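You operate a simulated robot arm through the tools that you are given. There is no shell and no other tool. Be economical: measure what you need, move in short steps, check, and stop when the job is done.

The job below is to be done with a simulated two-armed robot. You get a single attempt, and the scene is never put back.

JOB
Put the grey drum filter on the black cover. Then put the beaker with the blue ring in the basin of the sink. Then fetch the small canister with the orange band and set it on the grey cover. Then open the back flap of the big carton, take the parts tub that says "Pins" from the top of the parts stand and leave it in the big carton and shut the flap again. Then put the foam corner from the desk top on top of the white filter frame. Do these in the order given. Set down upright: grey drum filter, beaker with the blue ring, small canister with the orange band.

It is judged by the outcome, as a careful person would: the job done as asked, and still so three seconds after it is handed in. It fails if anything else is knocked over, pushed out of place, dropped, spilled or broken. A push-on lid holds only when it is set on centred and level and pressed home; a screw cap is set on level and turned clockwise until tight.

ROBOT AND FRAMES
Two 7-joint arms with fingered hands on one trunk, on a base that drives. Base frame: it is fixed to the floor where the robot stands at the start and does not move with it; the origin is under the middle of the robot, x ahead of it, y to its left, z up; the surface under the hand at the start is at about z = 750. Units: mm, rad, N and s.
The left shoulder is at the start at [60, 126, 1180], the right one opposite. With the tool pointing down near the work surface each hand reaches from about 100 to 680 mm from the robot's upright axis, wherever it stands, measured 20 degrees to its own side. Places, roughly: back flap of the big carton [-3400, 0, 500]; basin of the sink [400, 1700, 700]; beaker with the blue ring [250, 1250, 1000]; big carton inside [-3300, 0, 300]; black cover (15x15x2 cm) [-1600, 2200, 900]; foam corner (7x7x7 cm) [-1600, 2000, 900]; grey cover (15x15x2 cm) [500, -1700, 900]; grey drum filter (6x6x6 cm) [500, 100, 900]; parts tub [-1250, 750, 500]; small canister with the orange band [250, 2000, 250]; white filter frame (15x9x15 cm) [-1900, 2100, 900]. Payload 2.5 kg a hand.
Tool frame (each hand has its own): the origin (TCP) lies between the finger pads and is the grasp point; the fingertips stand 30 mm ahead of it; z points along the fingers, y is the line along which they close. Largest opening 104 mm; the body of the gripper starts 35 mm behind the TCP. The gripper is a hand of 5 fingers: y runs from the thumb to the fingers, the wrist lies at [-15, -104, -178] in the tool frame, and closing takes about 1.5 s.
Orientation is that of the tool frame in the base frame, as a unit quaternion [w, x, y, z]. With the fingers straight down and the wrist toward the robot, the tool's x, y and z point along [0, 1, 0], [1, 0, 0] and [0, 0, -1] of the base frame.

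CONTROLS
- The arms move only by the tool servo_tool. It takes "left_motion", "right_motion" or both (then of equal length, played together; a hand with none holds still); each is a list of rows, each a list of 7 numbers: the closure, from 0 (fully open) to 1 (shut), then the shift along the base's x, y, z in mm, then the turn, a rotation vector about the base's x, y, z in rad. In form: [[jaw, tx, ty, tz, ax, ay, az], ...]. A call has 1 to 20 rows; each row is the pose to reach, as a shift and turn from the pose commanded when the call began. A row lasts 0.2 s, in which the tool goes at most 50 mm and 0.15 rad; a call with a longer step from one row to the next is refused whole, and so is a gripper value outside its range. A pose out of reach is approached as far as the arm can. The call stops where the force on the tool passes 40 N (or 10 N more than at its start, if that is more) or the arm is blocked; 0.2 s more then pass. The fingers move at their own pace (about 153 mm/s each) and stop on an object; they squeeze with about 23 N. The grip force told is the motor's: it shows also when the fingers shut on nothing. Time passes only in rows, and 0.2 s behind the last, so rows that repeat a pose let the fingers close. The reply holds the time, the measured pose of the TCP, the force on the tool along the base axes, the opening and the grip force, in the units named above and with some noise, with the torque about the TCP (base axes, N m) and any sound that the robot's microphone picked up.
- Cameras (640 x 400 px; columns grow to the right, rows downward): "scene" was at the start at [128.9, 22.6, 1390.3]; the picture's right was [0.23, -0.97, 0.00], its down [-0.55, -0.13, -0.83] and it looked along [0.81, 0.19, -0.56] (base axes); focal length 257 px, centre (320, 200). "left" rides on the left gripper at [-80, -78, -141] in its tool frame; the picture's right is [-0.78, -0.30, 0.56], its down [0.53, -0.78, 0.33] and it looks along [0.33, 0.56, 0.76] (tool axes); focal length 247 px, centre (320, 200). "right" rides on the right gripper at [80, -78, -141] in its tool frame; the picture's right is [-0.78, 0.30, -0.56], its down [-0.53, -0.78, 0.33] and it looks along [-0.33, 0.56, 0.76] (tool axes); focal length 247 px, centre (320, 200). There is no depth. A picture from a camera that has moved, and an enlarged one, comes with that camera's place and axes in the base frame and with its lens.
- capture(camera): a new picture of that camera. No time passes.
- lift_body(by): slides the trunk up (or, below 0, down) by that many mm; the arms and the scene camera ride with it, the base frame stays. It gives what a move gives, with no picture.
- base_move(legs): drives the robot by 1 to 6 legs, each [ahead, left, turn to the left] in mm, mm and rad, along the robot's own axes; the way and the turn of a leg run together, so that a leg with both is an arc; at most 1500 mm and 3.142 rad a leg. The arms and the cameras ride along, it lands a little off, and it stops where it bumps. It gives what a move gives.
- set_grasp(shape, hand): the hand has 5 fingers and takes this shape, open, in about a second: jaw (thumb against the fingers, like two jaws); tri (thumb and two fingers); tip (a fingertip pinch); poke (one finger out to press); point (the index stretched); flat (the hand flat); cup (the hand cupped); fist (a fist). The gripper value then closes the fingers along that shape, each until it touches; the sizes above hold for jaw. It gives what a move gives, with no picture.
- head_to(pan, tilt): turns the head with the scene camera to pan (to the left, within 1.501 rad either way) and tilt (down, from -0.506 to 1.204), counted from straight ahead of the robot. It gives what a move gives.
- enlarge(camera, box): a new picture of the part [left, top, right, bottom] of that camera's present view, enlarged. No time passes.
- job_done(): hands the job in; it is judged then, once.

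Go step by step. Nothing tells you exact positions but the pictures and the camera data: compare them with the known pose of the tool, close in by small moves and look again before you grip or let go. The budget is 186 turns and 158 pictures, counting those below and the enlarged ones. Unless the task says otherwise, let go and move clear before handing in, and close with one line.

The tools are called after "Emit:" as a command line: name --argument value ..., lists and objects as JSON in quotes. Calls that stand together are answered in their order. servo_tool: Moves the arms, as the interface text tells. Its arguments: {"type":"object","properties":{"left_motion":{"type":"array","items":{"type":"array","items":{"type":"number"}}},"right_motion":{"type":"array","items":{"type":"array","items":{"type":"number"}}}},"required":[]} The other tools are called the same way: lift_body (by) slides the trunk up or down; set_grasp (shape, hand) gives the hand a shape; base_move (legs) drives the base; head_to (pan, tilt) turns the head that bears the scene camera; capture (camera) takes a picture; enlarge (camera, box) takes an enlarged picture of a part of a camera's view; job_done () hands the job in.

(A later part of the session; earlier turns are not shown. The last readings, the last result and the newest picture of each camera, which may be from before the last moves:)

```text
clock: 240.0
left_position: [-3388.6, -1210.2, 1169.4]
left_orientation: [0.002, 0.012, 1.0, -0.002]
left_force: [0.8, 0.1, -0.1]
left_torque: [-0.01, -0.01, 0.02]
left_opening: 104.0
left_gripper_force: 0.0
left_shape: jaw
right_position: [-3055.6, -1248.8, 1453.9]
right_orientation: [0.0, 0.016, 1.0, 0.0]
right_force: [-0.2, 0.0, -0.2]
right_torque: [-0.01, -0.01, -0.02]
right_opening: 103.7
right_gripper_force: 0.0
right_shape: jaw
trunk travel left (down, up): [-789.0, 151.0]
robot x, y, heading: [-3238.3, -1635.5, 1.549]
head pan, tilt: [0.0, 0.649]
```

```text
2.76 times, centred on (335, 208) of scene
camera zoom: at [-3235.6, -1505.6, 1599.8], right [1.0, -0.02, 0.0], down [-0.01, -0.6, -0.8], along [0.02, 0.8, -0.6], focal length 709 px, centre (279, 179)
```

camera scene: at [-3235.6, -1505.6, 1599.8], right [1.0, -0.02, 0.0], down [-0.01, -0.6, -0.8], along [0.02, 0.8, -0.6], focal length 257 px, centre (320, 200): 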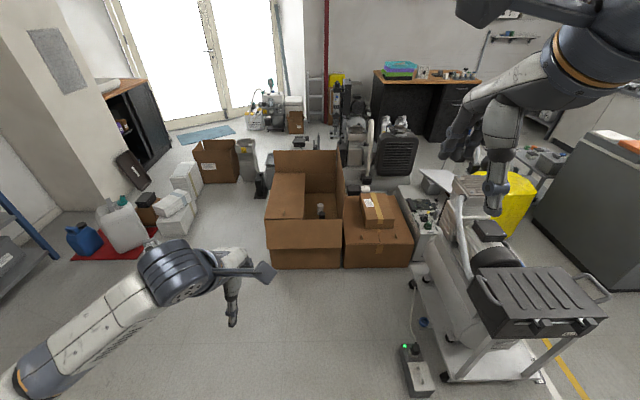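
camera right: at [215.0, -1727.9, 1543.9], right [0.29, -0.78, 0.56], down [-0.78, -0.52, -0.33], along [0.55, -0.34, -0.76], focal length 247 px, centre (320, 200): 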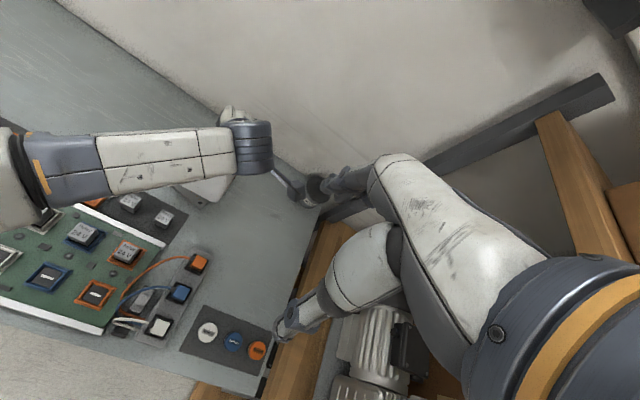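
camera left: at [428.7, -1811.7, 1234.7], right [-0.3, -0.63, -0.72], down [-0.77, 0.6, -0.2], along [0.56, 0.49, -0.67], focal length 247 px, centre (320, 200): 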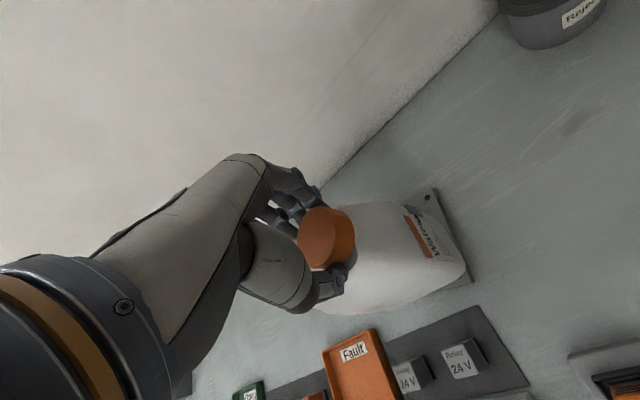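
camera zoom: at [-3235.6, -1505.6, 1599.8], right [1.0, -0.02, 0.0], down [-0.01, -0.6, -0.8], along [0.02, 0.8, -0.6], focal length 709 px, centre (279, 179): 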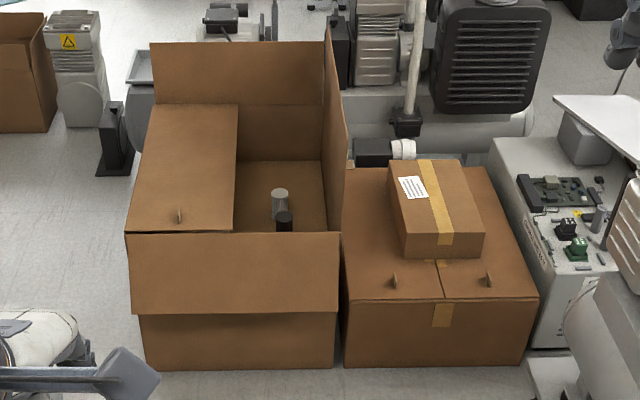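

The big carton's back flap (on the −x side) is folded shut with a little upright tab near [−3448, −179, 495]; the other flaps are open. I'll drive close, lower the trunk and look at the tab.

Emit:
base_move --legs '[[0, 165, 0.02], [880, 0, 0]]'

Emit:
lift_body --by -400

Emit:
head_to --pan 0.0 --tilt 0.8

Emit:
capture --camera "scene"

Emit:
capture --camera "left"

```text
clock: 245.6
left_position: [-3559.6, -349.5, 1169.1]
left_orientation: [0.002, 0.003, 1.0, -0.004]
left_force: [-0.2, 0.0, 0.9]
left_torque: [-0.01, -0.01, 0.02]
left_opening: 104.1
left_gripper_force: 0.0
left_shape: jaw
right_position: [-3225.6, -379.1, 1455.0]
right_orientation: [0.0, 0.006, 1.0, 0.0]
right_force: [0.2, 0.0, -0.6]
right_torque: [0.01, 0.01, -0.02]
right_opening: 103.7
right_gripper_force: 0.0
right_shape: jaw
trunk travel left (down, up): [-789.0, 151.0]
robot x, y, heading: [-3401.7, -768.9, 1.566]
head pan, tilt: [0.0, 0.649]
```

```text
clock: 249.4
left_position: [-3558.6, -348.7, 769.0]
left_orientation: [0.001, 0.004, 1.0, -0.002]
left_force: [-0.2, 0.9, 0.8]
left_torque: [0.0, -0.03, 0.01]
left_opening: 104.4
left_gripper_force: 0.1
left_shape: jaw
right_position: [-3225.6, -378.5, 1054.9]
right_orientation: [0.0, 0.007, 1.0, 0.001]
right_force: [-0.4, -0.4, 0.7]
right_torque: [0.03, 0.02, -0.01]
right_opening: 104.2
right_gripper_force: 0.0
right_shape: jaw
trunk travel left (down, up): [-389.0, 551.0]
robot x, y, heading: [-3399.6, -767.0, 1.571]
head pan, tilt: [0.0, 0.649]
```

```text
clock: 250.2
left_position: [-3557.7, -348.6, 770.6]
left_orientation: [0.002, 0.003, 1.0, -0.002]
left_force: [0.0, -0.1, -0.6]
left_torque: [0.01, -0.02, 0.01]
left_opening: 103.9
left_gripper_force: 0.0
left_shape: jaw
right_position: [-3224.9, -379.3, 1054.6]
right_orientation: [-0.001, 0.006, 1.0, 0.001]
right_force: [-0.9, 0.1, -0.1]
right_torque: [-0.04, -0.01, -0.03]
right_opening: 104.0
right_gripper_force: 0.0
right_shape: jaw
trunk travel left (down, up): [-389.0, 551.0]
robot x, y, heading: [-3403.1, -769.8, 1.568]
head pan, tilt: [0.0, 0.799]
```

```text
38 pictures are left
camera scene: at [-3399.9, -647.3, 1187.2], right [1.0, 0.0, 0.0], down [0.0, -0.72, -0.7], along [0.0, 0.7, -0.72], focal length 257 px, centre (320, 200)
```

scene: 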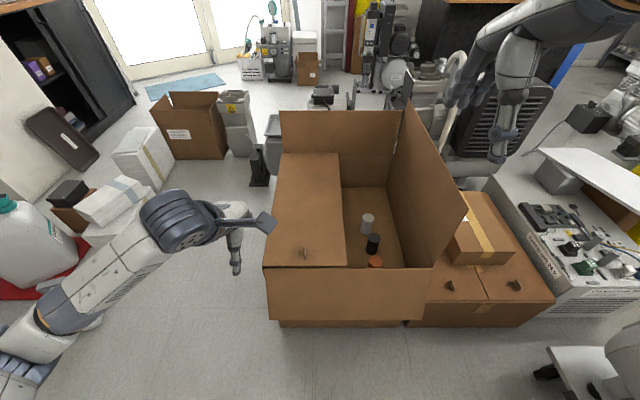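

```text
37 pictures are left
camera left: at [-3480.2, -425.6, 912.6], right [0.78, -0.3, -0.55], down [-0.54, -0.77, -0.33], along [-0.33, 0.55, -0.77], focal length 247 px, centre (320, 200)
```

left: 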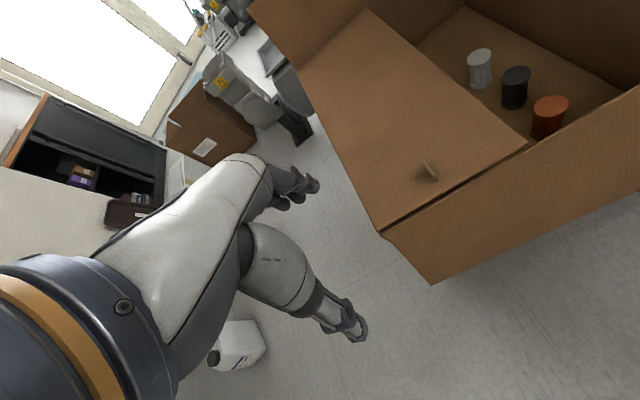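

Emit:
enlarge --camera "left" --box '[370, 120, 490, 210]'

Emit:
enlarge --camera "scene" --box '[250, 140, 410, 330]'

```text
4.44 times, centred on (430, 165) of left
camera zoom: at [-3480.2, -425.6, 912.6], right [0.78, -0.3, -0.55], down [-0.54, -0.77, -0.33], along [-0.33, 0.55, -0.77], focal length 1098 px, centre (-169, 356)
```

zoom: 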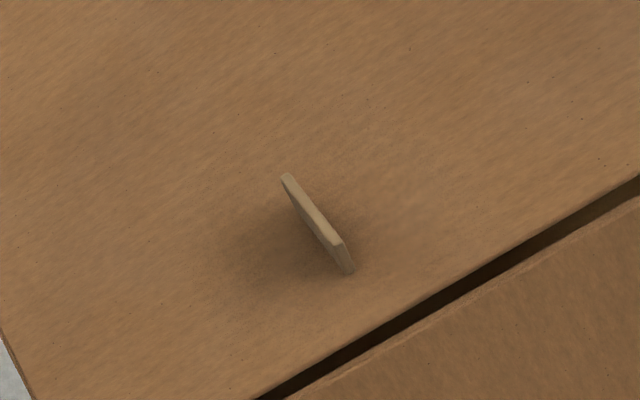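

```text
2.11 times, centred on (330, 235) of scene
camera zoom: at [-3399.9, -647.3, 1187.2], right [1.0, 0.0, 0.0], down [0.0, -0.72, -0.7], along [0.0, 0.7, -0.72], focal length 541 px, centre (299, 126)
```

zoom: 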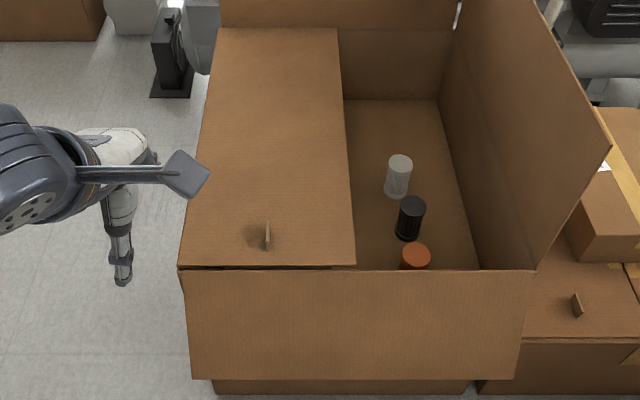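

The tab is a thin plate (thin along x) at about [−3446, −205, 497]. I'll bring the left hand above it turned −90°, to pinch it along x.

Emit:
servo_tool --left_motion '[[0.3, 9, 12, -10, 0, 0, -0.131], [0.5, 18, 24, -20, 0, 0, -0.262], [0.5, 28, 36, -30, 0, 0, -0.393], [0.5, 37, 48, -45, 0, 0, -0.523], [0.5, 46, 60, -60, 0, 0, -0.654], [0.5, 56, 72, -75, 0, 0, -0.785], [0.5, 65, 84, -90, 0, 0, -0.916], [0.5, 74, 96, -105, 0, 0, -1.047], [0.5, 84, 108, -120, 0, 0, -1.178], [0.5, 93, 120, -140, 0, 0, -1.309], [0.5, 102, 132, -160, 0, 0, -1.44], [0.5, 112, 143, -180, 0, 0, -1.57], [0.5, 112, 143, -180, 0, 0, -1.57]]'

Emit:
capture --camera "left"

```text
clock: 252.9
left_position: [-3447.3, -243.7, 599.0]
left_orientation: [0.0, 0.71, 0.704, -0.002]
left_force: [0.1, 0.6, -0.1]
left_torque: [0.02, 0.02, 0.01]
left_opening: 52.1
left_gripper_force: 0.0
left_shape: jaw
left hand out of reach, approached as far as the arm can: row 11, 12, 13
right_position: [-3224.9, -379.5, 1053.9]
right_orientation: [-0.001, 0.005, 1.0, 0.001]
right_force: [-0.4, 0.6, 0.2]
right_torque: [-0.03, -0.03, 0.03]
right_opening: 103.8
right_gripper_force: 0.0
right_shape: jaw
trunk travel left (down, up): [-389.0, 551.0]
robot x, y, heading: [-3404.1, -772.4, 1.568]
head pan, tilt: [0.0, 0.799]
```

```text
34 pictures are left
camera left: at [-3526.0, -321.8, 742.7], right [-0.31, -0.77, -0.55], down [-0.77, 0.54, -0.33], along [0.56, 0.33, -0.76], focal length 247 px, centre (320, 200)
```

left: 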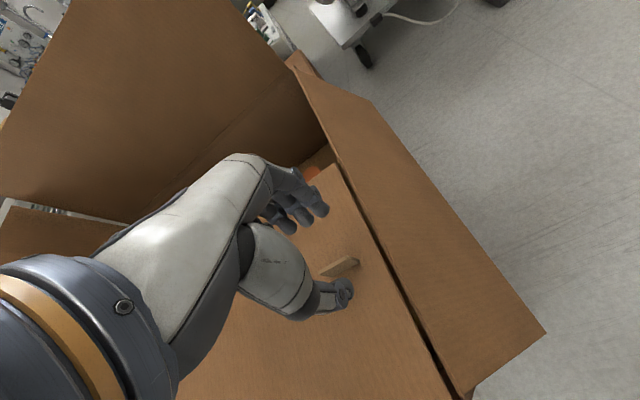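

Reach is marginal; drive 90 mm closer, then fine-position over the tab.

Emit:
base_move --legs '[[90, 0, 0]]'

Emit:
servo_tool --left_motion '[[0.5, 0, -26, -15, 0, 0, 0], [0.5, 1, -51, -30, 0, 0, 0], [0.5, 1, -51, -45, 0, 0, 0], [0.5, 1, -51, -45, 0, 0, 0]]'

Emit:
capture --camera "left"

```text
clock: 254.1
left_position: [-3448.2, -155.2, 598.0]
left_orientation: [0.0, 0.71, 0.704, -0.003]
left_force: [0.1, -0.3, 0.0]
left_torque: [0.0, -0.02, -0.02]
left_opening: 51.9
left_gripper_force: 0.1
left_shape: jaw
right_position: [-3224.7, -290.8, 1053.9]
right_orientation: [-0.001, 0.006, 1.0, 0.001]
right_force: [-0.3, -0.1, -0.4]
right_torque: [0.02, 0.0, 0.0]
right_opening: 104.0
right_gripper_force: 0.2
right_shape: jaw
trunk travel left (down, up): [-389.0, 551.0]
robot x, y, heading: [-3401.3, -679.5, 1.569]
head pan, tilt: [0.0, 0.799]
```

```text
clock: 255.1
left_position: [-3447.8, -208.3, 551.1]
left_orientation: [-0.002, 0.709, 0.705, -0.004]
left_force: [0.8, 1.3, -0.3]
left_torque: [0.01, -0.02, 0.0]
left_opening: 51.8
left_gripper_force: 0.0
left_shape: jaw
right_position: [-3223.9, -291.3, 1053.9]
right_orientation: [0.0, 0.006, 1.0, 0.001]
right_force: [0.4, -0.4, 0.8]
right_torque: [0.03, 0.02, -0.04]
right_opening: 104.2
right_gripper_force: 0.2
right_shape: jaw
trunk travel left (down, up): [-389.0, 551.0]
robot x, y, heading: [-3404.3, -683.5, 1.569]
head pan, tilt: [0.0, 0.799]
```

```text
33 pictures are left
camera left: at [-3525.2, -286.5, 696.5], right [-0.3, -0.78, -0.55], down [-0.77, 0.54, -0.33], along [0.55, 0.33, -0.77], focal length 247 px, centre (320, 200)
```

left: 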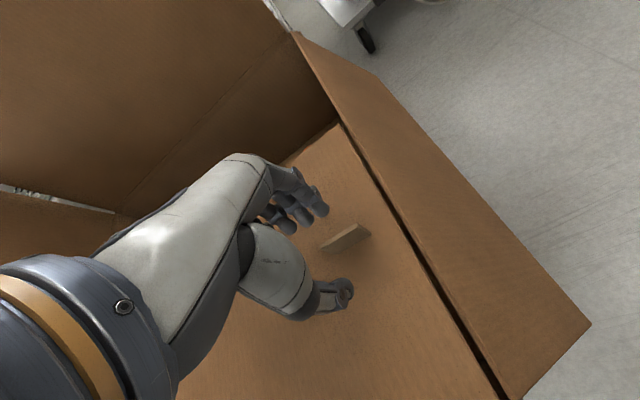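

Tab is slightly off by (+9, −7) mm. Adjust, lower to just above the flap, and pinch.

Emit:
servo_tool --left_motion '[[0.5, 8, -7, -12, 0, 0, 0], [0.5, 8, -7, -24, 0, 0, 0], [0.5, 8, -7, -32, 0, 0, 0], [0.8, 8, -7, -32, 0, 0, 0], [1, 8, -7, -32, 0, 0, 0], [1, 8, -7, -32, 0, 0, 0], [1, 8, -7, -32, 0, 0, 0], [1, 8, -7, -32, 0, 0, 0], [1, 8, -7, -32, 0, 0, 0]]'

Emit:
capture --camera "left"

```text
clock: 255.7
left_position: [-3434.4, -210.0, 541.5]
left_orientation: [0.001, 0.709, 0.705, 0.008]
left_force: [-0.9, -4.6, 19.4]
left_torque: [-0.18, 0.87, 0.17]
left_opening: 54.3
left_gripper_force: 0.0
left_shape: jaw
right_position: [-3224.9, -291.9, 1054.9]
right_orientation: [0.0, 0.007, 1.0, 0.002]
right_force: [0.0, -0.1, 0.3]
right_torque: [-0.03, 0.0, 0.02]
right_opening: 104.0
right_gripper_force: 0.0
right_shape: jaw
trunk travel left (down, up): [-389.0, 551.0]
robot x, y, heading: [-3405.6, -680.7, 1.572]
head pan, tilt: [0.0, 0.799]
stopped in row 3 (left hand): the force on the tool passed its limit at 48 N (the readings are from after the stop); the commanded pose is now the measured one
```

```text
32 pictures are left
camera left: at [-3514.4, -289.4, 681.7], right [-0.29, -0.77, -0.57], down [-0.77, 0.54, -0.34], along [0.57, 0.34, -0.75], focal length 247 px, centre (320, 200)
```

left: 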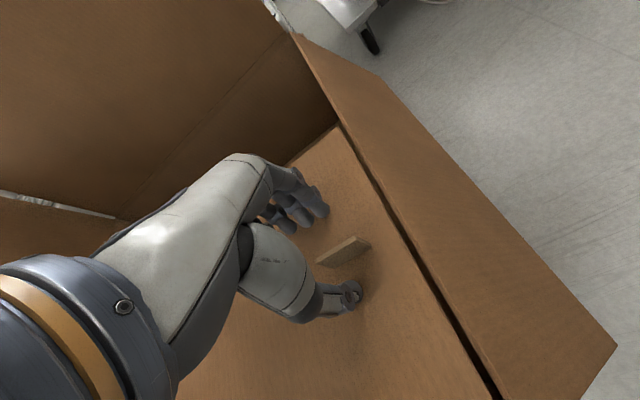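

Fingertips touched the flap (it's slightly higher than thought). Raise 4 mm and close on the tab, then pull up a little.

Emit:
servo_tool --left_motion '[[0.5, 0, -2, 4, 0, 0, 0], [0.8, 0, -2, 4, 0, 0, 0], [1, 0, -2, 3, 0, 0, 0], [1, 0, -2, 2, 0, 0, 0], [1, 0, -2, 2, 0, 0, 0], [1, 0, -2, 2, 0, 0, 0], [1, 0, -2, 2, 0, 0, 0], [1, 0, -2, 2, 0, 0, 0]]'

Emit:
capture --camera "left"

```text
clock: 257.5
left_position: [-3436.0, -212.6, 540.8]
left_orientation: [0.0, 0.71, 0.705, 0.006]
left_force: [-4.5, 2.5, 13.1]
left_torque: [0.03, 0.39, -0.05]
left_opening: 10.5
left_gripper_force: 23.4
left_shape: jaw
right_position: [-3223.6, -291.9, 1053.8]
right_orientation: [0.0, 0.005, 1.0, 0.002]
right_force: [-0.3, 0.4, 0.4]
right_torque: [-0.01, -0.04, -0.01]
right_opening: 104.0
right_gripper_force: 0.1
right_shape: jaw
trunk travel left (down, up): [-389.0, 551.0]
robot x, y, heading: [-3403.1, -682.2, 1.57]
head pan, tilt: [0.0, 0.799]
```

```text
31 pictures are left
camera left: at [-3515.7, -292.9, 681.0], right [-0.3, -0.77, -0.57], down [-0.77, 0.54, -0.33], along [0.56, 0.34, -0.75], focal length 247 px, centre (320, 200)
```

left: 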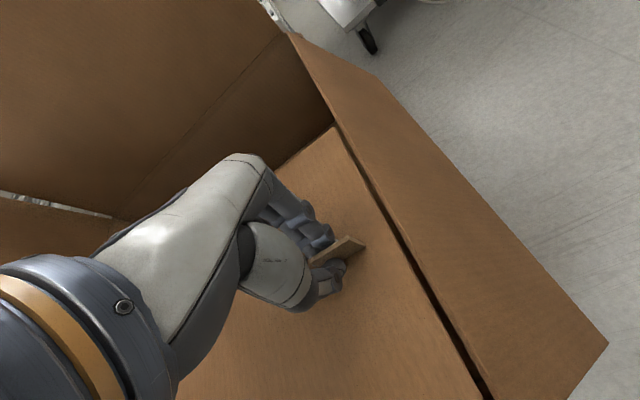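

The tab is pinched (10 mm). Now swing it up along an arc about the hinge at x≈−3568.

Emit:
servo_tool --left_motion '[[1, -5.8, 0, 16.8, 0, -0.13, 0], [1, -13.7, 0, 32.7, 0, -0.26, 0], [1, -23.6, 0, 47.5, 0, -0.39, 0], [1, -35.3, 0, 60.8, 0, -0.52, 0], [1, -48.7, 0, 72.5, 0, -0.65, 0], [1, -48.7, 0, 72.5, 0, -0.65, 0]]'

Emit:
capture --camera "scene"

```text
clock: 258.9
left_position: [-3483.8, -213.3, 612.7]
left_orientation: [0.226, 0.671, 0.666, 0.234]
left_force: [8.7, 3.3, 6.1]
left_torque: [0.07, -0.27, 0.01]
left_opening: 8.4
left_gripper_force: 22.9
left_shape: jaw
right_position: [-3225.0, -290.9, 1054.3]
right_orientation: [-0.001, 0.006, 1.0, 0.001]
right_force: [-0.3, 0.9, 0.3]
right_torque: [0.0, 0.02, 0.0]
right_opening: 104.1
right_gripper_force: 0.0
right_shape: jaw
trunk travel left (down, up): [-389.0, 551.0]
robot x, y, heading: [-3403.2, -684.7, 1.568]
head pan, tilt: [0.0, 0.799]
```

```text
30 pictures are left
camera scene: at [-3399.2, -559.8, 1187.2], right [1.0, 0.0, 0.0], down [0.0, -0.72, -0.7], along [0.0, 0.7, -0.72], focal length 257 px, centre (320, 200)
```

scene: 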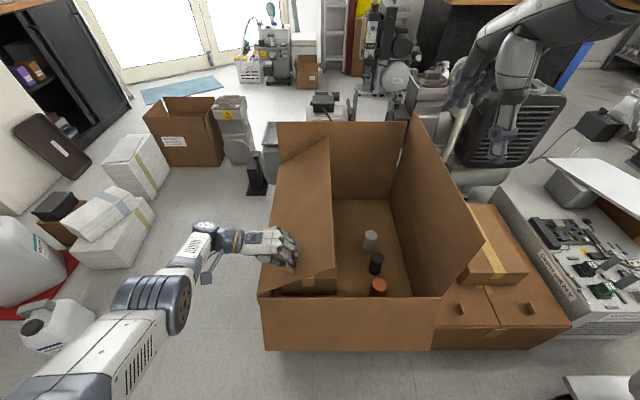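

The flap follows nicely. Continue the arc to just past vertical.

Emit:
servo_tool --left_motion '[[1, -14.8, 0, 9.9, 0, -0.13, 0], [1, -30.7, 0, 17.8, 0, -0.26, 0], [1, -47.5, 0, 23.5, 0, -0.39, 0], [1, -64.9, 0, 27.1, 0, -0.52, 0], [1, -82.7, 0, 28.3, 0, -0.65, 0], [1, -100.4, 0, 27.2, 0, -0.78, 0], [1, -117.9, 0, 23.9, 0, -0.91, 0], [1, -134.7, 0, 18.3, 0, -1.04, 0], [1, -148.4, 0, 11.9, 0, -1.15, 0], [1, -148.4, 0, 11.9, 0, -1.15, 0]]'

Emit:
capture --camera "scene"

```text
clock: 260.0
left_position: [-3539.0, -252.8, 670.6]
left_orientation: [0.374, 0.587, 0.609, 0.381]
left_force: [-8.3, 16.3, -33.1]
left_torque: [0.09, 0.34, 0.17]
left_opening: 26.9
left_gripper_force: 23.6
left_shape: jaw
left hand out of reach, approached as far as the arm can: row 1, 2, 3, 4, 5
right_position: [-3225.4, -288.7, 1053.0]
right_orientation: [0.0, 0.006, 1.0, -0.001]
right_force: [-0.9, 0.5, 0.8]
right_torque: [0.01, -0.01, 0.0]
right_opening: 103.9
right_gripper_force: 0.1
right_shape: jaw
trunk travel left (down, up): [-389.0, 551.0]
robot x, y, heading: [-3402.7, -683.5, 1.575]
head pan, tilt: [0.0, 0.799]
stopped in row 5 (left hand): the force on the tool passed its limit at 45 N (the readings are from after the stop); the commanded pose is now the measured one
```

```text
29 pictures are left
camera scene: at [-3401.0, -556.1, 1186.4], right [1.0, 0.0, 0.0], down [0.0, -0.72, -0.69], along [0.0, 0.69, -0.72], focal length 257 px, centre (320, 200)
```

scene: 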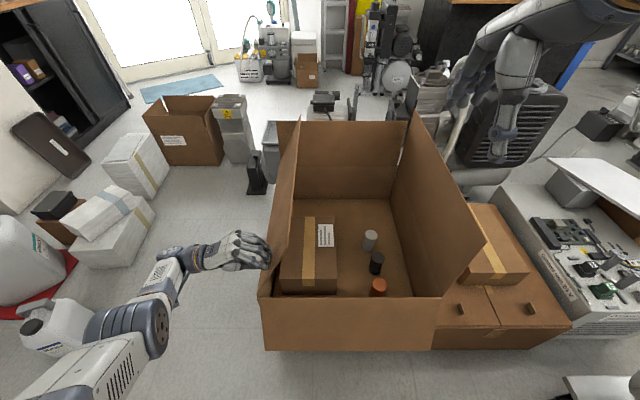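

The flap is now almost upright. I'll open the fingers and move the hand away to the left, and see whether it stays.

Emit:
servo_tool --left_motion '[[0.7, 0, 0, -3, 0, 0, 0], [0.4, 0, 0, -5, 0, 0, 0], [0.3, 0, 0, -5, 0, 0, 0], [0.3, 0, 0, -5, 0, 0, 0], [0.3, -15, 0, -5, 0, 0, 0], [0.3, -40, -5, 0, 0, 0, 0], [0.3, -75, -10, 10, 0, 0, 0]]'

Emit:
capture --camera "scene"

```text
clock: 261.6
left_position: [-3611.5, -278.3, 698.6]
left_orientation: [0.369, 0.58, 0.611, 0.392]
left_force: [-0.7, -0.1, 0.7]
left_torque: [0.04, 0.02, -0.02]
left_opening: 72.6
left_gripper_force: 0.1
left_shape: jaw
left hand out of reach, approached as far as the arm can: row 5, 6, 7
right_position: [-3226.8, -291.8, 1055.2]
right_orientation: [-0.001, 0.006, 1.0, 0.001]
right_force: [-0.4, 1.5, 1.4]
right_torque: [0.0, -0.03, 0.01]
right_opening: 103.9
right_gripper_force: 0.1
right_shape: jaw
trunk travel left (down, up): [-389.0, 551.0]
robot x, y, heading: [-3402.8, -680.6, 1.572]
head pan, tilt: [0.0, 0.799]
```

```text
28 pictures are left
camera scene: at [-3401.1, -560.4, 1187.2], right [1.0, 0.0, 0.0], down [0.0, -0.72, -0.7], along [0.0, 0.7, -0.72], focal length 257 px, centre (320, 200)
```

scene: 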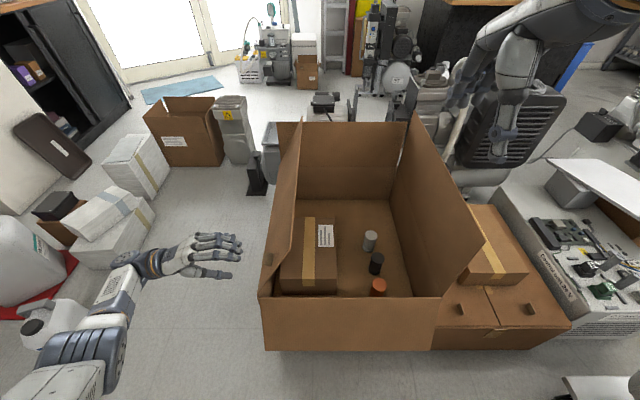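

The flap stays open by itself. I'll back off, raise the trunk and bring the left hand back to its normal pose before fetching the tub.

Emit:
base_move --legs '[[-700, 0, 0]]'

Emit:
lift_body --by 300

Emit:
servo_tool --left_motion '[[0, 10, 0, 0, -0.004, 0.14, -0.006], [0, 20, 0, 0, -0.008, 0.28, -0.012], [0, 30, 0, 0, -0.013, 0.42, -0.017], [0, 40, 0, 0, -0.017, 0.56, -0.023], [0, 50, 0, 0, -0.021, 0.7, -0.028], [0, 60, 0, 0, -0.025, 0.84, -0.034], [0, 65, 0, 0, -0.03, 0.98, -0.04], [0, 70, 0, 0, -0.034, 1.12, -0.046], [0, 70, 0, 0, -0.034, 1.138, -0.046]]'

Emit:
servo_tool --left_motion '[[0, 0, 0, 0, 0, 0, 0.131], [0, 0, 0, 0, 0, 0, 0.262], [0, 0, 0, 0, 0, 0, 0.393], [0, 0, 0, 0, 0, 0, 0.523], [0, 0, 0, 0, 0, 0, 0.654], [0, 0, 0, 0, 0, 0, 0.785], [0, 0, 0, 0, 0, 0, 0.916], [0, 0, 0, 0, 0, 0, 1.047], [0, 0, 0, 0, 0, 0, 1.178], [0, 0, 0, 0, 0, 0, 1.309], [0, 0, 0, 0, 0, 0, 1.44], [0, 0, 0, 0, 0, 0, 1.57]]'

```text
clock: 265.4
left_position: [-3611.1, -975.2, 697.9]
left_orientation: [0.369, 0.579, 0.612, 0.394]
left_force: [-0.1, -0.3, -0.4]
left_torque: [0.02, -0.01, 0.0]
left_opening: 72.4
left_gripper_force: 0.1
left_shape: jaw
right_position: [-3225.6, -988.0, 1054.6]
right_orientation: [0.0, 0.005, 1.0, 0.001]
right_force: [0.5, 0.4, 1.1]
right_torque: [-0.01, 0.0, -0.03]
right_opening: 104.2
right_gripper_force: 0.0
right_shape: jaw
trunk travel left (down, up): [-389.0, 551.0]
robot x, y, heading: [-3401.1, -1378.7, 1.57]
head pan, tilt: [0.0, 0.799]
```

```text
clock: 268.4
left_position: [-3610.6, -975.8, 998.1]
left_orientation: [0.369, 0.579, 0.612, 0.393]
left_force: [0.3, -0.7, 0.5]
left_torque: [-0.01, 0.02, 0.0]
left_opening: 72.8
left_gripper_force: 0.0
left_shape: jaw
right_position: [-3225.5, -988.0, 1356.0]
right_orientation: [0.0, 0.005, 1.0, 0.002]
right_force: [1.1, 0.9, -0.4]
right_torque: [0.0, -0.01, 0.0]
right_opening: 104.0
right_gripper_force: 0.0
right_shape: jaw
trunk travel left (down, up): [-689.0, 251.0]
robot x, y, heading: [-3402.2, -1380.2, 1.574]
head pan, tilt: [0.0, 0.799]
```

```text
clock: 270.4
left_position: [-3541.8, -975.2, 998.8]
left_orientation: [-0.002, 0.707, 0.707, 0.002]
left_force: [-0.9, -0.5, 1.0]
left_torque: [-0.02, -0.03, 0.01]
left_opening: 103.6
left_gripper_force: 0.1
left_shape: jaw
right_position: [-3226.2, -986.7, 1355.1]
right_orientation: [-0.001, 0.005, 1.0, 0.001]
right_force: [0.2, -0.3, -0.5]
right_torque: [0.0, 0.0, 0.0]
right_opening: 104.0
right_gripper_force: 0.1
right_shape: jaw
trunk travel left (down, up): [-689.0, 251.0]
robot x, y, heading: [-3402.4, -1379.0, 1.569]
head pan, tilt: [0.0, 0.799]
```

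```text
clock: 273.0
left_position: [-3541.1, -975.8, 997.0]
left_orientation: [-0.002, -0.002, 1.0, 0.0]
left_force: [0.9, 0.0, -0.4]
left_torque: [0.01, -0.01, -0.03]
left_opening: 103.7
left_gripper_force: 0.2
left_shape: jaw
right_position: [-3225.2, -987.8, 1354.4]
right_orientation: [0.0, 0.005, 1.0, 0.001]
right_force: [0.6, 0.0, -0.4]
right_torque: [-0.01, -0.02, -0.03]
right_opening: 104.0
right_gripper_force: 0.2
right_shape: jaw
trunk travel left (down, up): [-689.0, 251.0]
robot x, y, heading: [-3400.6, -1379.3, 1.571]
head pan, tilt: [0.0, 0.799]
```

Driving back round the aisle to the parts stand.

Emit:
base_move --legs '[[-260, 0, 0], [0, 0, -1.571], [1450, 0, 0], [1480, 0, 0], [0, 1200, 0], [0, 1150, 0]]'

Emit:
base_move --legs '[[0, 0, 1.57], [0, 0, 1.57]]'

Emit:
capture --camera "scene"

```text
clock: 303.4
left_position: [-51.4, 838.9, 997.8]
left_orientation: [0.0, 0.716, 0.698, 0.002]
left_force: [-0.6, -0.5, 0.5]
left_torque: [0.0, 0.01, 0.02]
left_opening: 103.6
left_gripper_force: 0.1
left_shape: jaw
right_position: [-70.1, 524.9, 1355.2]
right_orientation: [0.001, 0.719, 0.695, 0.0]
right_force: [0.0, 0.3, -0.3]
right_torque: [0.03, -0.03, 0.02]
right_opening: 104.0
right_gripper_force: 0.0
right_shape: jaw
trunk travel left (down, up): [-689.0, 251.0]
robot x, y, heading: [-459.2, 711.1, -0.023]
head pan, tilt: [0.0, 0.799]
```

```text
clock: 311.4
left_position: [-868.2, 596.8, 997.5]
left_orientation: [-0.001, -0.687, 0.727, 0.0]
left_force: [0.4, -0.2, -0.2]
left_torque: [0.03, -0.02, -0.03]
left_opening: 103.9
left_gripper_force: 0.0
left_shape: jaw
right_position: [-837.6, 909.7, 1354.9]
right_orientation: [-0.001, -0.682, 0.732, 0.001]
right_force: [0.5, 0.3, -0.4]
right_torque: [-0.02, 0.0, 0.01]
right_opening: 104.2
right_gripper_force: 0.0
right_shape: jaw
trunk travel left (down, up): [-689.0, 251.0]
robot x, y, heading: [-461.2, 711.9, 3.082]
head pan, tilt: [0.0, 0.799]
```

```text
27 pictures are left
camera scene: at [-575.2, 720.1, 1487.1], right [0.06, 1.0, 0.0], down [0.72, -0.04, -0.7], along [-0.7, 0.04, -0.72], focal length 257 px, centre (320, 200)
```

scene: 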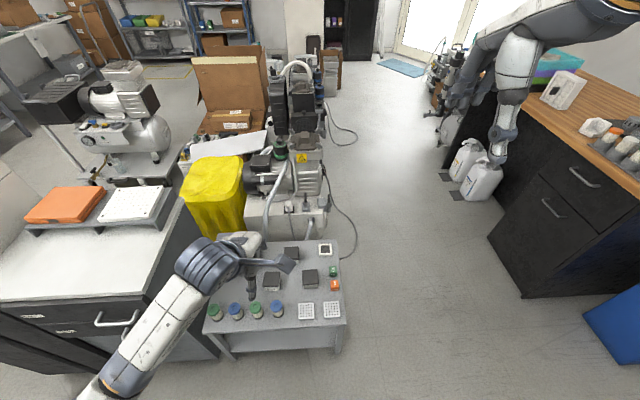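

Emit:
enlarge --camera "scene" --box '[200, 225, 360, 335]'

```text
3.64 times, centred on (280, 280) of scene
camera zoom: at [-575.2, 720.1, 1487.1], right [0.06, 1.0, 0.0], down [0.72, -0.04, -0.7], along [-0.7, 0.04, -0.72], focal length 935 px, centre (466, -91)
```

zoom: 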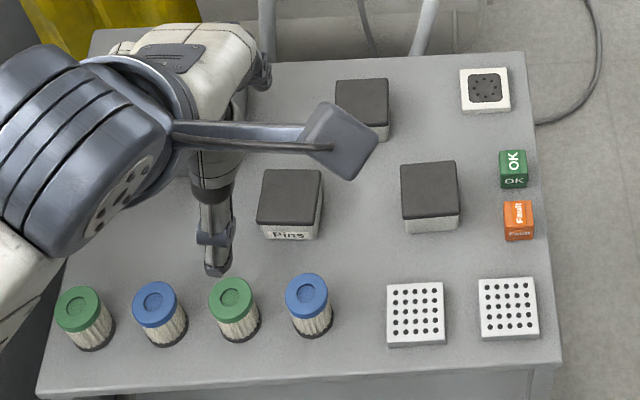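

Emit:
capture --camera "left"

```text
25 pictures are left
camera left: at [-786.3, 673.2, 1140.4], right [0.34, 0.76, -0.56], down [0.74, -0.58, -0.33], along [-0.58, -0.3, -0.76], focal length 247 px, centre (320, 200)
```

left: 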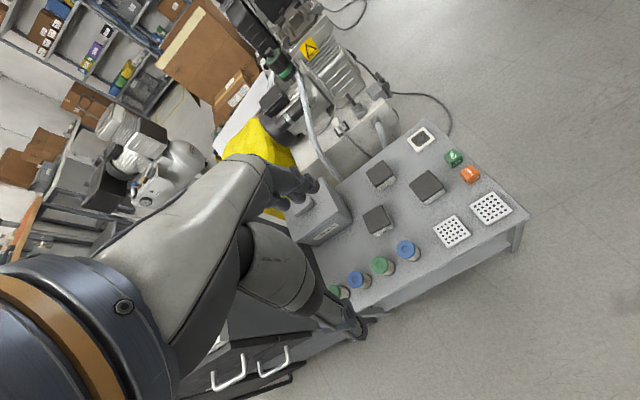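

The "Pins" tub is near [−1177, 524, ~340]. The bench beside it would catch my elbow from here, so I'll approach the stand from the open +y side.

Emit:
base_move --legs '[[0, -440, 0], [0, 0, 1.63], [0, -845, 0]]'

Emit:
lift_body --by -300

Emit:
capture --camera "scene"

Emit:
capture --camera "left"

```text
clock: 322.2
left_position: [-1095.7, 716.9, 997.8]
left_orientation: [0.001, 1.0, 0.031, 0.004]
left_force: [-0.4, 0.6, 0.2]
left_torque: [0.0, 0.02, 0.0]
left_opening: 103.8
left_gripper_force: 0.1
left_shape: jaw
right_position: [-1411.7, 708.5, 1355.1]
right_orientation: [0.001, 1.0, 0.026, 0.0]
right_force: [0.5, 0.4, 0.5]
right_torque: [0.01, 0.01, 0.01]
right_opening: 104.0
right_gripper_force: 0.1
right_shape: jaw
trunk travel left (down, up): [-689.0, 251.0]
robot x, y, heading: [-1260.1, 1107.7, -1.506]
head pan, tilt: [0.0, 0.799]
```

```text
clock: 325.2
left_position: [-1097.6, 716.6, 698.2]
left_orientation: [0.001, 1.0, 0.031, 0.002]
left_force: [0.3, -0.2, -0.3]
left_torque: [-0.02, 0.0, -0.01]
left_opening: 104.0
left_gripper_force: 0.1
left_shape: jaw
right_position: [-1411.9, 708.2, 1054.3]
right_orientation: [0.001, 1.0, 0.027, 0.001]
right_force: [-1.0, -0.2, 0.1]
right_torque: [0.01, -0.02, 0.0]
right_opening: 103.8
right_gripper_force: 0.0
right_shape: jaw
trunk travel left (down, up): [-389.0, 551.0]
robot x, y, heading: [-1258.8, 1109.7, -1.513]
head pan, tilt: [0.0, 0.799]
```

```text
24 pictures are left
camera scene: at [-1248.7, 992.5, 1187.1], right [-1.0, -0.06, 0.0], down [-0.05, 0.72, -0.7], along [0.04, -0.7, -0.72], focal length 257 px, centre (320, 200)
```

scene: 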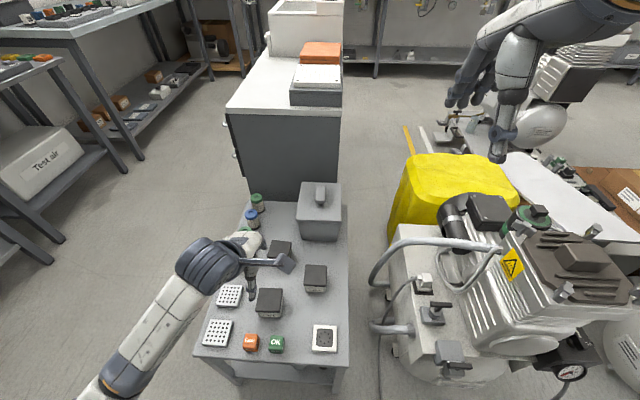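

```text
23 pictures are left
camera left: at [-1181.8, 789.9, 840.5], right [-0.79, 0.25, -0.56], down [0.49, 0.81, -0.33], along [0.37, -0.53, -0.76], focal length 247 px, centre (320, 200)
```

left: 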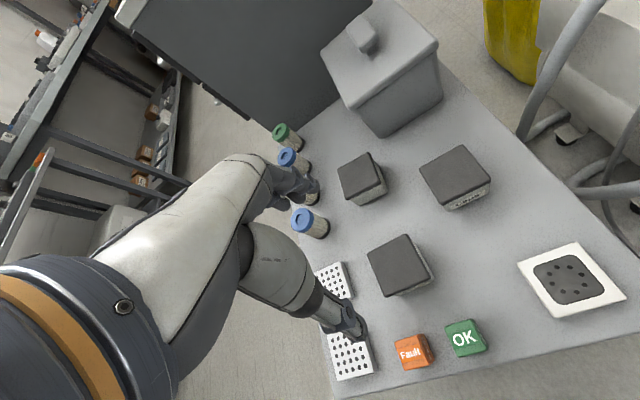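

The Pins tub is the one by the cans, lid at about [−1103, 548, 488], ~70 mm square. I'll move the left hand above it.

Emit:
servo_tool --left_motion '[[0, -1, -42, 0, 0, 0, -0.02], [0, -2, -84, 0, 0, 0, -0.04], [0, -4, -126, 0, 0, 0, -0.057], [0, -5, -169, 0, 0, 0, -0.057], [0, -5, -169, -45, 0, 0, -0.057], [0, -5, -169, -90, 0, 0, -0.057], [0, -5, -169, -125, 0, 0, -0.057], [0, -5, -169, -125, 0, 0, -0.057]]'

Emit:
capture --camera "left"

```text
clock: 327.0
left_position: [-1102.8, 547.5, 571.7]
left_orientation: [0.001, 1.0, 0.003, 0.002]
left_force: [0.0, 0.1, 0.2]
left_torque: [0.01, 0.0, -0.02]
left_opening: 103.7
left_gripper_force: 0.1
left_shape: jaw
right_position: [-1411.1, 709.3, 1054.1]
right_orientation: [0.001, 1.0, 0.027, -0.001]
right_force: [0.5, -0.5, 0.7]
right_torque: [-0.02, 0.01, -0.01]
right_opening: 104.2
right_gripper_force: 0.1
right_shape: jaw
trunk travel left (down, up): [-389.0, 551.0]
robot x, y, heading: [-1258.7, 1108.4, -1.509]
head pan, tilt: [0.0, 0.799]
```

```text
22 pictures are left
camera left: at [-1184.4, 627.1, 713.4], right [-0.78, 0.29, -0.56], down [0.53, 0.78, -0.33], along [0.34, -0.56, -0.76], focal length 247 px, centre (320, 200)
```

left: 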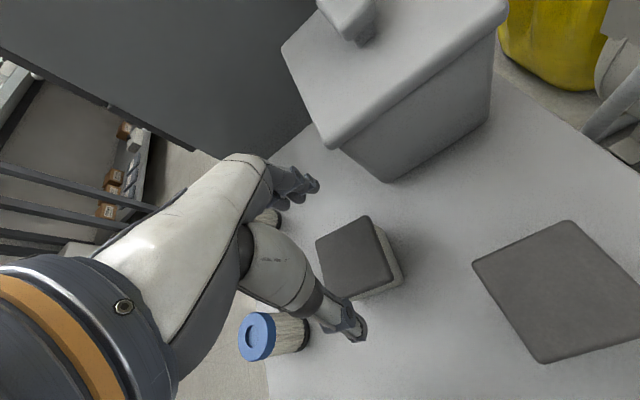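

Well aligned; I'll partly close (to clear the grey box), descend and grip.

Emit:
servo_tool --left_motion '[[0.15, 0, 1, -25, 0, 0, 0], [0.18, 0, 1, -50, 0, 0, 0], [0.18, 0, 1, -70, 0, 0, 0], [0.18, 0, 1, -82, 0, 0, 0], [0.5, 0, 1, -82, 0, 0, 0], [0.8, 0, 1, -82, 0, 0, 0], [1, 0, 1, -82, 0, 0, 0], [1, 0, 1, -82, 0, 0, 0], [1, 0, 1, -82, 0, 0, 0], [1, 0, 1, -82, 0, 0, 0], [1, 0, 1, -82, 0, 0, 0], [1, 0, 1, -65, 0, 0, 0], [1, 0, 1, -45, 0, 0, 0]]'

Emit:
capture --camera "left"

```text
clock: 329.8
left_position: [-1101.3, 546.2, 529.3]
left_orientation: [0.0, 1.0, 0.003, 0.002]
left_force: [-0.4, -0.2, -1.8]
left_torque: [-0.02, 0.02, -0.01]
left_opening: 56.3
left_gripper_force: 23.1
left_shape: jaw
right_position: [-1410.4, 708.3, 1055.4]
right_orientation: [0.001, 1.0, 0.026, 0.0]
right_force: [-0.8, -0.4, -0.4]
right_torque: [-0.02, -0.02, -0.03]
right_opening: 103.9
right_gripper_force: 0.1
right_shape: jaw
trunk travel left (down, up): [-389.0, 551.0]
robot x, y, heading: [-1256.2, 1110.0, -1.506]
head pan, tilt: [0.0, 0.799]
```

```text
21 pictures are left
camera left: at [-1183.4, 624.9, 670.8], right [-0.77, 0.29, -0.56], down [0.53, 0.78, -0.33], along [0.34, -0.55, -0.76], focal length 247 px, centre (320, 200)
```

left: 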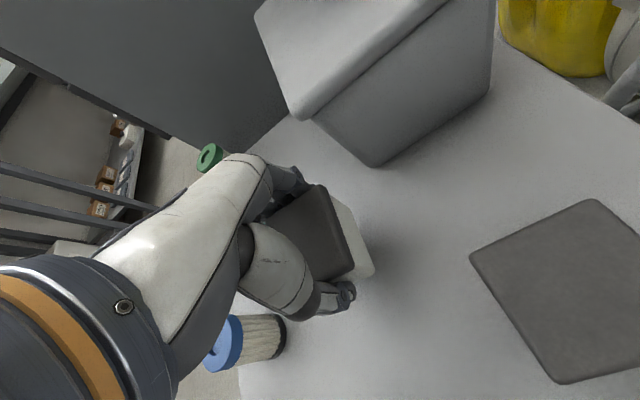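

Gripped. Lift the tub, pull it in, raise the trunk and head back to the carton by the known route.

Emit:
servo_tool --left_motion '[[1, 0, 0, 40, 0, 0, 0], [1, 0, 0, 80, 0, 0, 0], [1, 0, 0, 120, 0, 0, 0], [1, 0, 30, 150, 0, 0, 0], [1, 0, 70, 170, 0, 0, 0], [1, 0, 110, 180, 0, 0, 0], [1, 0, 150, 190, 0, 0, 0]]'

Emit:
lift_body --by 320

Emit:
base_move --legs '[[0, 0, -0.064], [0, 780, 0], [1350, 0, 0], [1260, 0, 0], [0, 0, -1.57]]'

```text
clock: 331.4
left_position: [-1100.6, 698.6, 720.7]
left_orientation: [0.0, 1.0, 0.004, 0.002]
left_force: [-0.1, 0.1, -1.3]
left_torque: [-0.02, -0.02, -0.04]
left_opening: 56.2
left_gripper_force: 23.2
left_shape: jaw
right_position: [-1410.3, 707.4, 1054.3]
right_orientation: [0.001, 1.0, 0.026, 0.0]
right_force: [0.0, -0.6, 0.6]
right_torque: [0.0, 0.01, -0.02]
right_opening: 104.1
right_gripper_force: 0.1
right_shape: jaw
trunk travel left (down, up): [-389.0, 551.0]
robot x, y, heading: [-1260.2, 1109.4, -1.506]
head pan, tilt: [0.0, 0.799]
```

```text
clock: 334.6
left_position: [-1100.3, 698.1, 1040.3]
left_orientation: [0.001, 1.0, 0.002, 0.002]
left_force: [-0.5, 0.5, -1.7]
left_torque: [0.04, 0.01, 0.0]
left_opening: 56.0
left_gripper_force: 22.8
left_shape: jaw
right_position: [-1411.2, 709.7, 1375.4]
right_orientation: [0.001, 1.0, 0.026, 0.0]
right_force: [0.7, -0.4, 0.1]
right_torque: [0.0, 0.01, 0.0]
right_opening: 103.9
right_gripper_force: 0.2
right_shape: jaw
trunk travel left (down, up): [-709.0, 231.0]
robot x, y, heading: [-1255.0, 1111.1, -1.507]
head pan, tilt: [0.0, 0.799]
```

```text
clock: 355.2
left_position: [-843.6, -1625.1, 1040.5]
left_orientation: [-0.003, -0.703, 0.711, -0.001]
left_force: [-0.4, -0.3, -1.4]
left_torque: [0.02, 0.01, -0.01]
left_opening: 55.9
left_gripper_force: 22.5
left_shape: jaw
right_position: [-829.6, -1315.4, 1375.0]
right_orientation: [0.001, 0.72, -0.694, -0.001]
right_force: [-0.7, 0.5, 0.6]
right_torque: [0.02, 0.01, -0.03]
right_opening: 103.8
right_gripper_force: 0.0
right_shape: jaw
trunk travel left (down, up): [-709.0, 231.0]
robot x, y, heading: [-433.9, -1475.7, -3.095]
head pan, tilt: [0.0, 0.799]
```

Continue along the aisle and turn to face the carton.

Emit:
base_move --legs '[[0, 165, -0.046], [1400, 0, 0], [1350, 0, 0], [0, 0, -1.57], [450, 0, 0]]'

Emit:
capture --camera "scene"

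```text
clock: 375.8
left_position: [-3203.1, -683.5, 1038.9]
left_orientation: [-0.002, 0.092, 0.996, 0.0]
left_force: [0.2, -0.3, -2.0]
left_torque: [-0.03, -0.03, 0.0]
left_opening: 55.7
left_gripper_force: 23.0
left_shape: jaw
right_position: [-2901.4, -753.9, 1374.9]
right_orientation: [0.0, 0.07, 0.998, 0.001]
right_force: [-0.8, -0.1, 0.3]
right_torque: [-0.01, 0.01, -0.02]
right_opening: 103.9
right_gripper_force: 0.1
right_shape: jaw
trunk travel left (down, up): [-709.0, 231.0]
robot x, y, heading: [-3126.2, -1117.3, 1.444]
head pan, tilt: [0.0, 0.799]
```

```text
20 pictures are left
camera scene: at [-3109.5, -997.3, 1507.0], right [0.99, -0.13, 0.0], down [-0.09, -0.71, -0.7], along [0.09, 0.69, -0.72], focal length 257 px, centre (320, 200)
```

scene: 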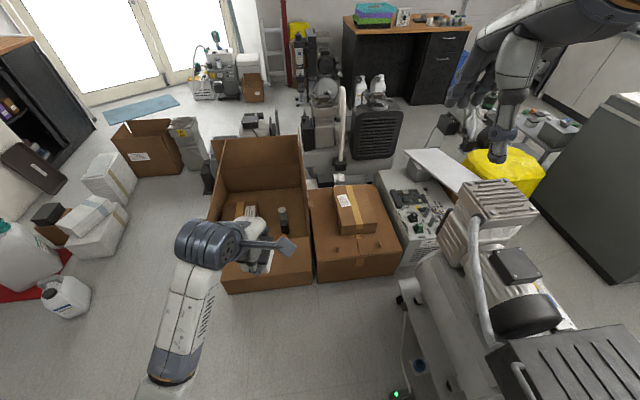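

The flap is still up. Straighten heading and drive up to the carton, then lower the trunk.

Emit:
base_move --legs '[[0, 0, 0.126], [0, 60, 0], [505, 0, 0]]'

Emit:
lift_body --by -220

Emit:
capture --camera "scene"

```text
clock: 379.9
left_position: [-3319.2, -201.8, 1041.2]
left_orientation: [-0.003, 0.03, 1.0, 0.001]
left_force: [-0.3, -0.4, -2.1]
left_torque: [0.0, 0.01, -0.02]
left_opening: 55.4
left_gripper_force: 22.9
left_shape: jaw
right_position: [-3010.9, -233.7, 1375.1]
right_orientation: [0.0, 0.006, 1.0, 0.001]
right_force: [0.7, 0.0, 0.7]
right_torque: [0.0, 0.01, -0.01]
right_opening: 104.0
right_gripper_force: 0.1
right_shape: jaw
trunk travel left (down, up): [-709.0, 231.0]
robot x, y, heading: [-3187.3, -624.6, 1.571]
head pan, tilt: [0.0, 0.799]
```

```text
clock: 382.2
left_position: [-3319.8, -202.2, 821.4]
left_orientation: [-0.001, 0.029, 1.0, 0.001]
left_force: [-0.6, -0.3, -2.2]
left_torque: [-0.01, -0.03, 0.01]
left_opening: 55.8
left_gripper_force: 22.3
left_shape: jaw
right_position: [-3010.1, -233.1, 1154.4]
right_orientation: [0.0, 0.006, 1.0, 0.001]
right_force: [-0.1, -0.8, 0.0]
right_torque: [0.01, -0.02, 0.0]
right_opening: 104.1
right_gripper_force: 0.0
right_shape: jaw
trunk travel left (down, up): [-489.0, 451.0]
robot x, y, heading: [-3187.8, -626.4, 1.571]
head pan, tilt: [0.0, 0.799]
```

```text
19 pictures are left
camera scene: at [-3185.9, -501.7, 1287.1], right [1.0, 0.0, 0.0], down [0.0, -0.72, -0.7], along [0.0, 0.7, -0.72], focal length 257 px, centre (320, 200)
```

scene: 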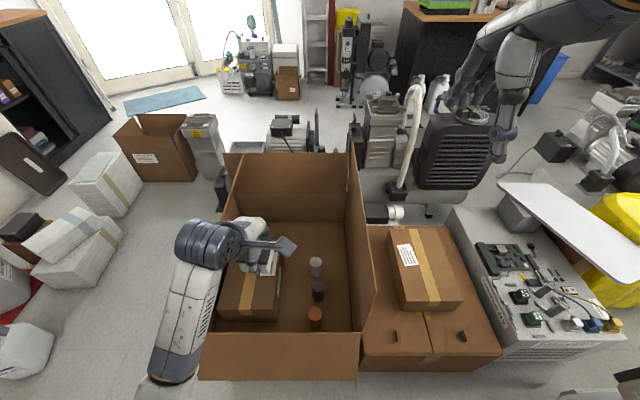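

I'll aim for the free floor strip between the small box and the cans, near [−3283, 40]. Move closer, reach over at height, then lower the trunk.

Emit:
base_move --legs '[[45, 0, 0]]'

Emit:
servo_tool --left_motion '[[1, 8, 40, 0, 0, 0, -0.02], [1, 16, 80, 0, 0, 0, -0.04], [1, 24, 120, 0, 0, 0, -0.06], [1, 32, 160, 0, 0, 0, -0.06], [1, 37, 197, 0, 0, 0, -0.06], [1, 37, 197, 0, 0, 0, -0.06]]'

Emit:
lift_body --by -290

Emit:
capture --camera "left"

```text
clock: 383.1
left_position: [-3319.4, -157.1, 820.3]
left_orientation: [-0.002, 0.03, 1.0, -0.001]
left_force: [0.2, 0.4, -2.2]
left_torque: [-0.03, 0.02, 0.01]
left_opening: 55.7
left_gripper_force: 22.9
left_shape: jaw
right_position: [-3010.5, -189.7, 1154.4]
right_orientation: [0.0, 0.006, 1.0, 0.001]
right_force: [0.1, 0.3, 0.2]
right_torque: [-0.01, -0.01, 0.0]
right_opening: 103.7
right_gripper_force: 0.1
right_shape: jaw
trunk travel left (down, up): [-489.0, 451.0]
robot x, y, heading: [-3189.5, -580.3, 1.567]
head pan, tilt: [0.0, 0.799]
```

```text
clock: 384.6
left_position: [-3281.7, 41.3, 821.3]
left_orientation: [-0.001, 0.06, 0.998, 0.002]
left_force: [0.7, 0.4, -2.2]
left_torque: [0.02, -0.04, -0.04]
left_opening: 55.7
left_gripper_force: 22.5
left_shape: jaw
right_position: [-3010.1, -189.7, 1154.7]
right_orientation: [0.0, 0.006, 1.0, 0.001]
right_force: [-0.3, -0.2, -0.2]
right_torque: [0.03, 0.0, -0.01]
right_opening: 103.9
right_gripper_force: 0.0
right_shape: jaw
trunk travel left (down, up): [-489.0, 451.0]
robot x, y, heading: [-3185.3, -581.4, 1.569]
head pan, tilt: [0.0, 0.799]
```

```text
clock: 387.5
left_position: [-3282.1, 41.4, 531.2]
left_orientation: [-0.002, 0.059, 0.998, 0.001]
left_force: [0.3, 0.7, -2.0]
left_torque: [0.01, -0.03, 0.01]
left_opening: 55.7
left_gripper_force: 22.9
left_shape: jaw
right_position: [-3009.9, -187.7, 864.8]
right_orientation: [0.0, 0.006, 1.0, 0.001]
right_force: [-0.7, -0.5, -0.4]
right_torque: [0.05, -0.01, -0.02]
right_opening: 103.9
right_gripper_force: 0.1
right_shape: jaw
trunk travel left (down, up): [-199.0, 741.0]
robot x, y, heading: [-3187.3, -579.8, 1.563]
head pan, tilt: [0.0, 0.799]
```

```text
18 pictures are left
camera left: at [-3211.9, -44.9, 674.2], right [0.73, -0.39, -0.56], down [-0.62, -0.71, -0.33], along [-0.27, 0.59, -0.76], focal length 247 px, centre (320, 200)
```

left: 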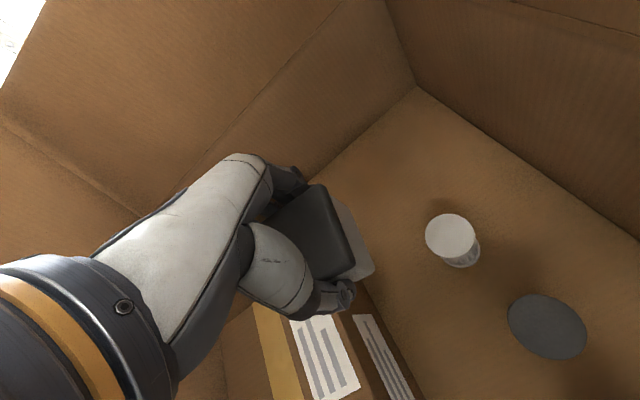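

The drop line is clear of box and can. Lower the tub with the arm, slowly at the end.

Emit:
servo_tool --left_motion '[[1, 0, 0, -40, 0, 0, 0], [1, 0, 0, -80, 0, 0, 0], [1, 0, 0, -115, 0, 0, 0], [1, 0, 0, -145, 0, 0, 0], [1, 0, 0, -165, 0, 0, 0], [1, 0, 0, -180, 0, 0, 0], [1, 0, 0, -190, 0, 0, 0], [1, 0, 0, -196, 0, 0, 0], [1, 0, 0, -202, 0, 0, 0], [1, 0, 0, -208, 0, 0, 0]]'

Emit:
capture --camera "left"

```text
clock: 389.7
left_position: [-3283.7, 30.2, 345.9]
left_orientation: [-0.002, 0.06, 0.998, 0.001]
left_force: [-0.3, 1.3, -1.5]
left_torque: [0.03, -0.02, 0.01]
left_opening: 55.7
left_gripper_force: 22.8
left_shape: jaw
left hand out of reach, approached as far as the arm can: row 6, 7, 8, 9, 10
right_position: [-3010.7, -189.6, 865.4]
right_orientation: [0.0, 0.006, 1.0, 0.001]
right_force: [-0.4, 0.2, 0.7]
right_torque: [0.0, 0.02, 0.0]
right_opening: 104.2
right_gripper_force: 0.0
right_shape: jaw
trunk travel left (down, up): [-199.0, 741.0]
robot x, y, heading: [-3190.1, -577.7, 1.569]
head pan, tilt: [0.0, 0.799]
```

```text
17 pictures are left
camera left: at [-3213.6, -56.2, 488.3], right [0.73, -0.39, -0.56], down [-0.62, -0.71, -0.33], along [-0.27, 0.59, -0.76], focal length 247 px, centre (320, 200)
```

left: 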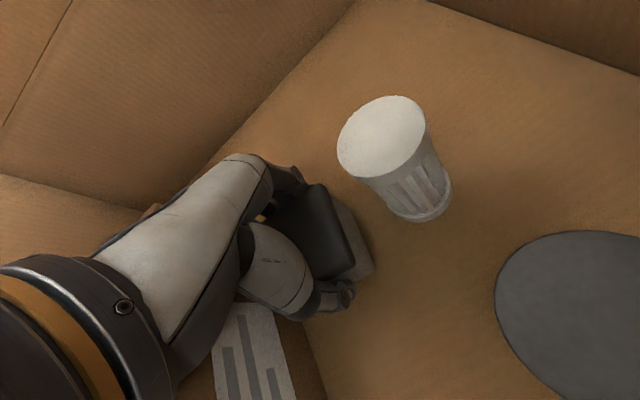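

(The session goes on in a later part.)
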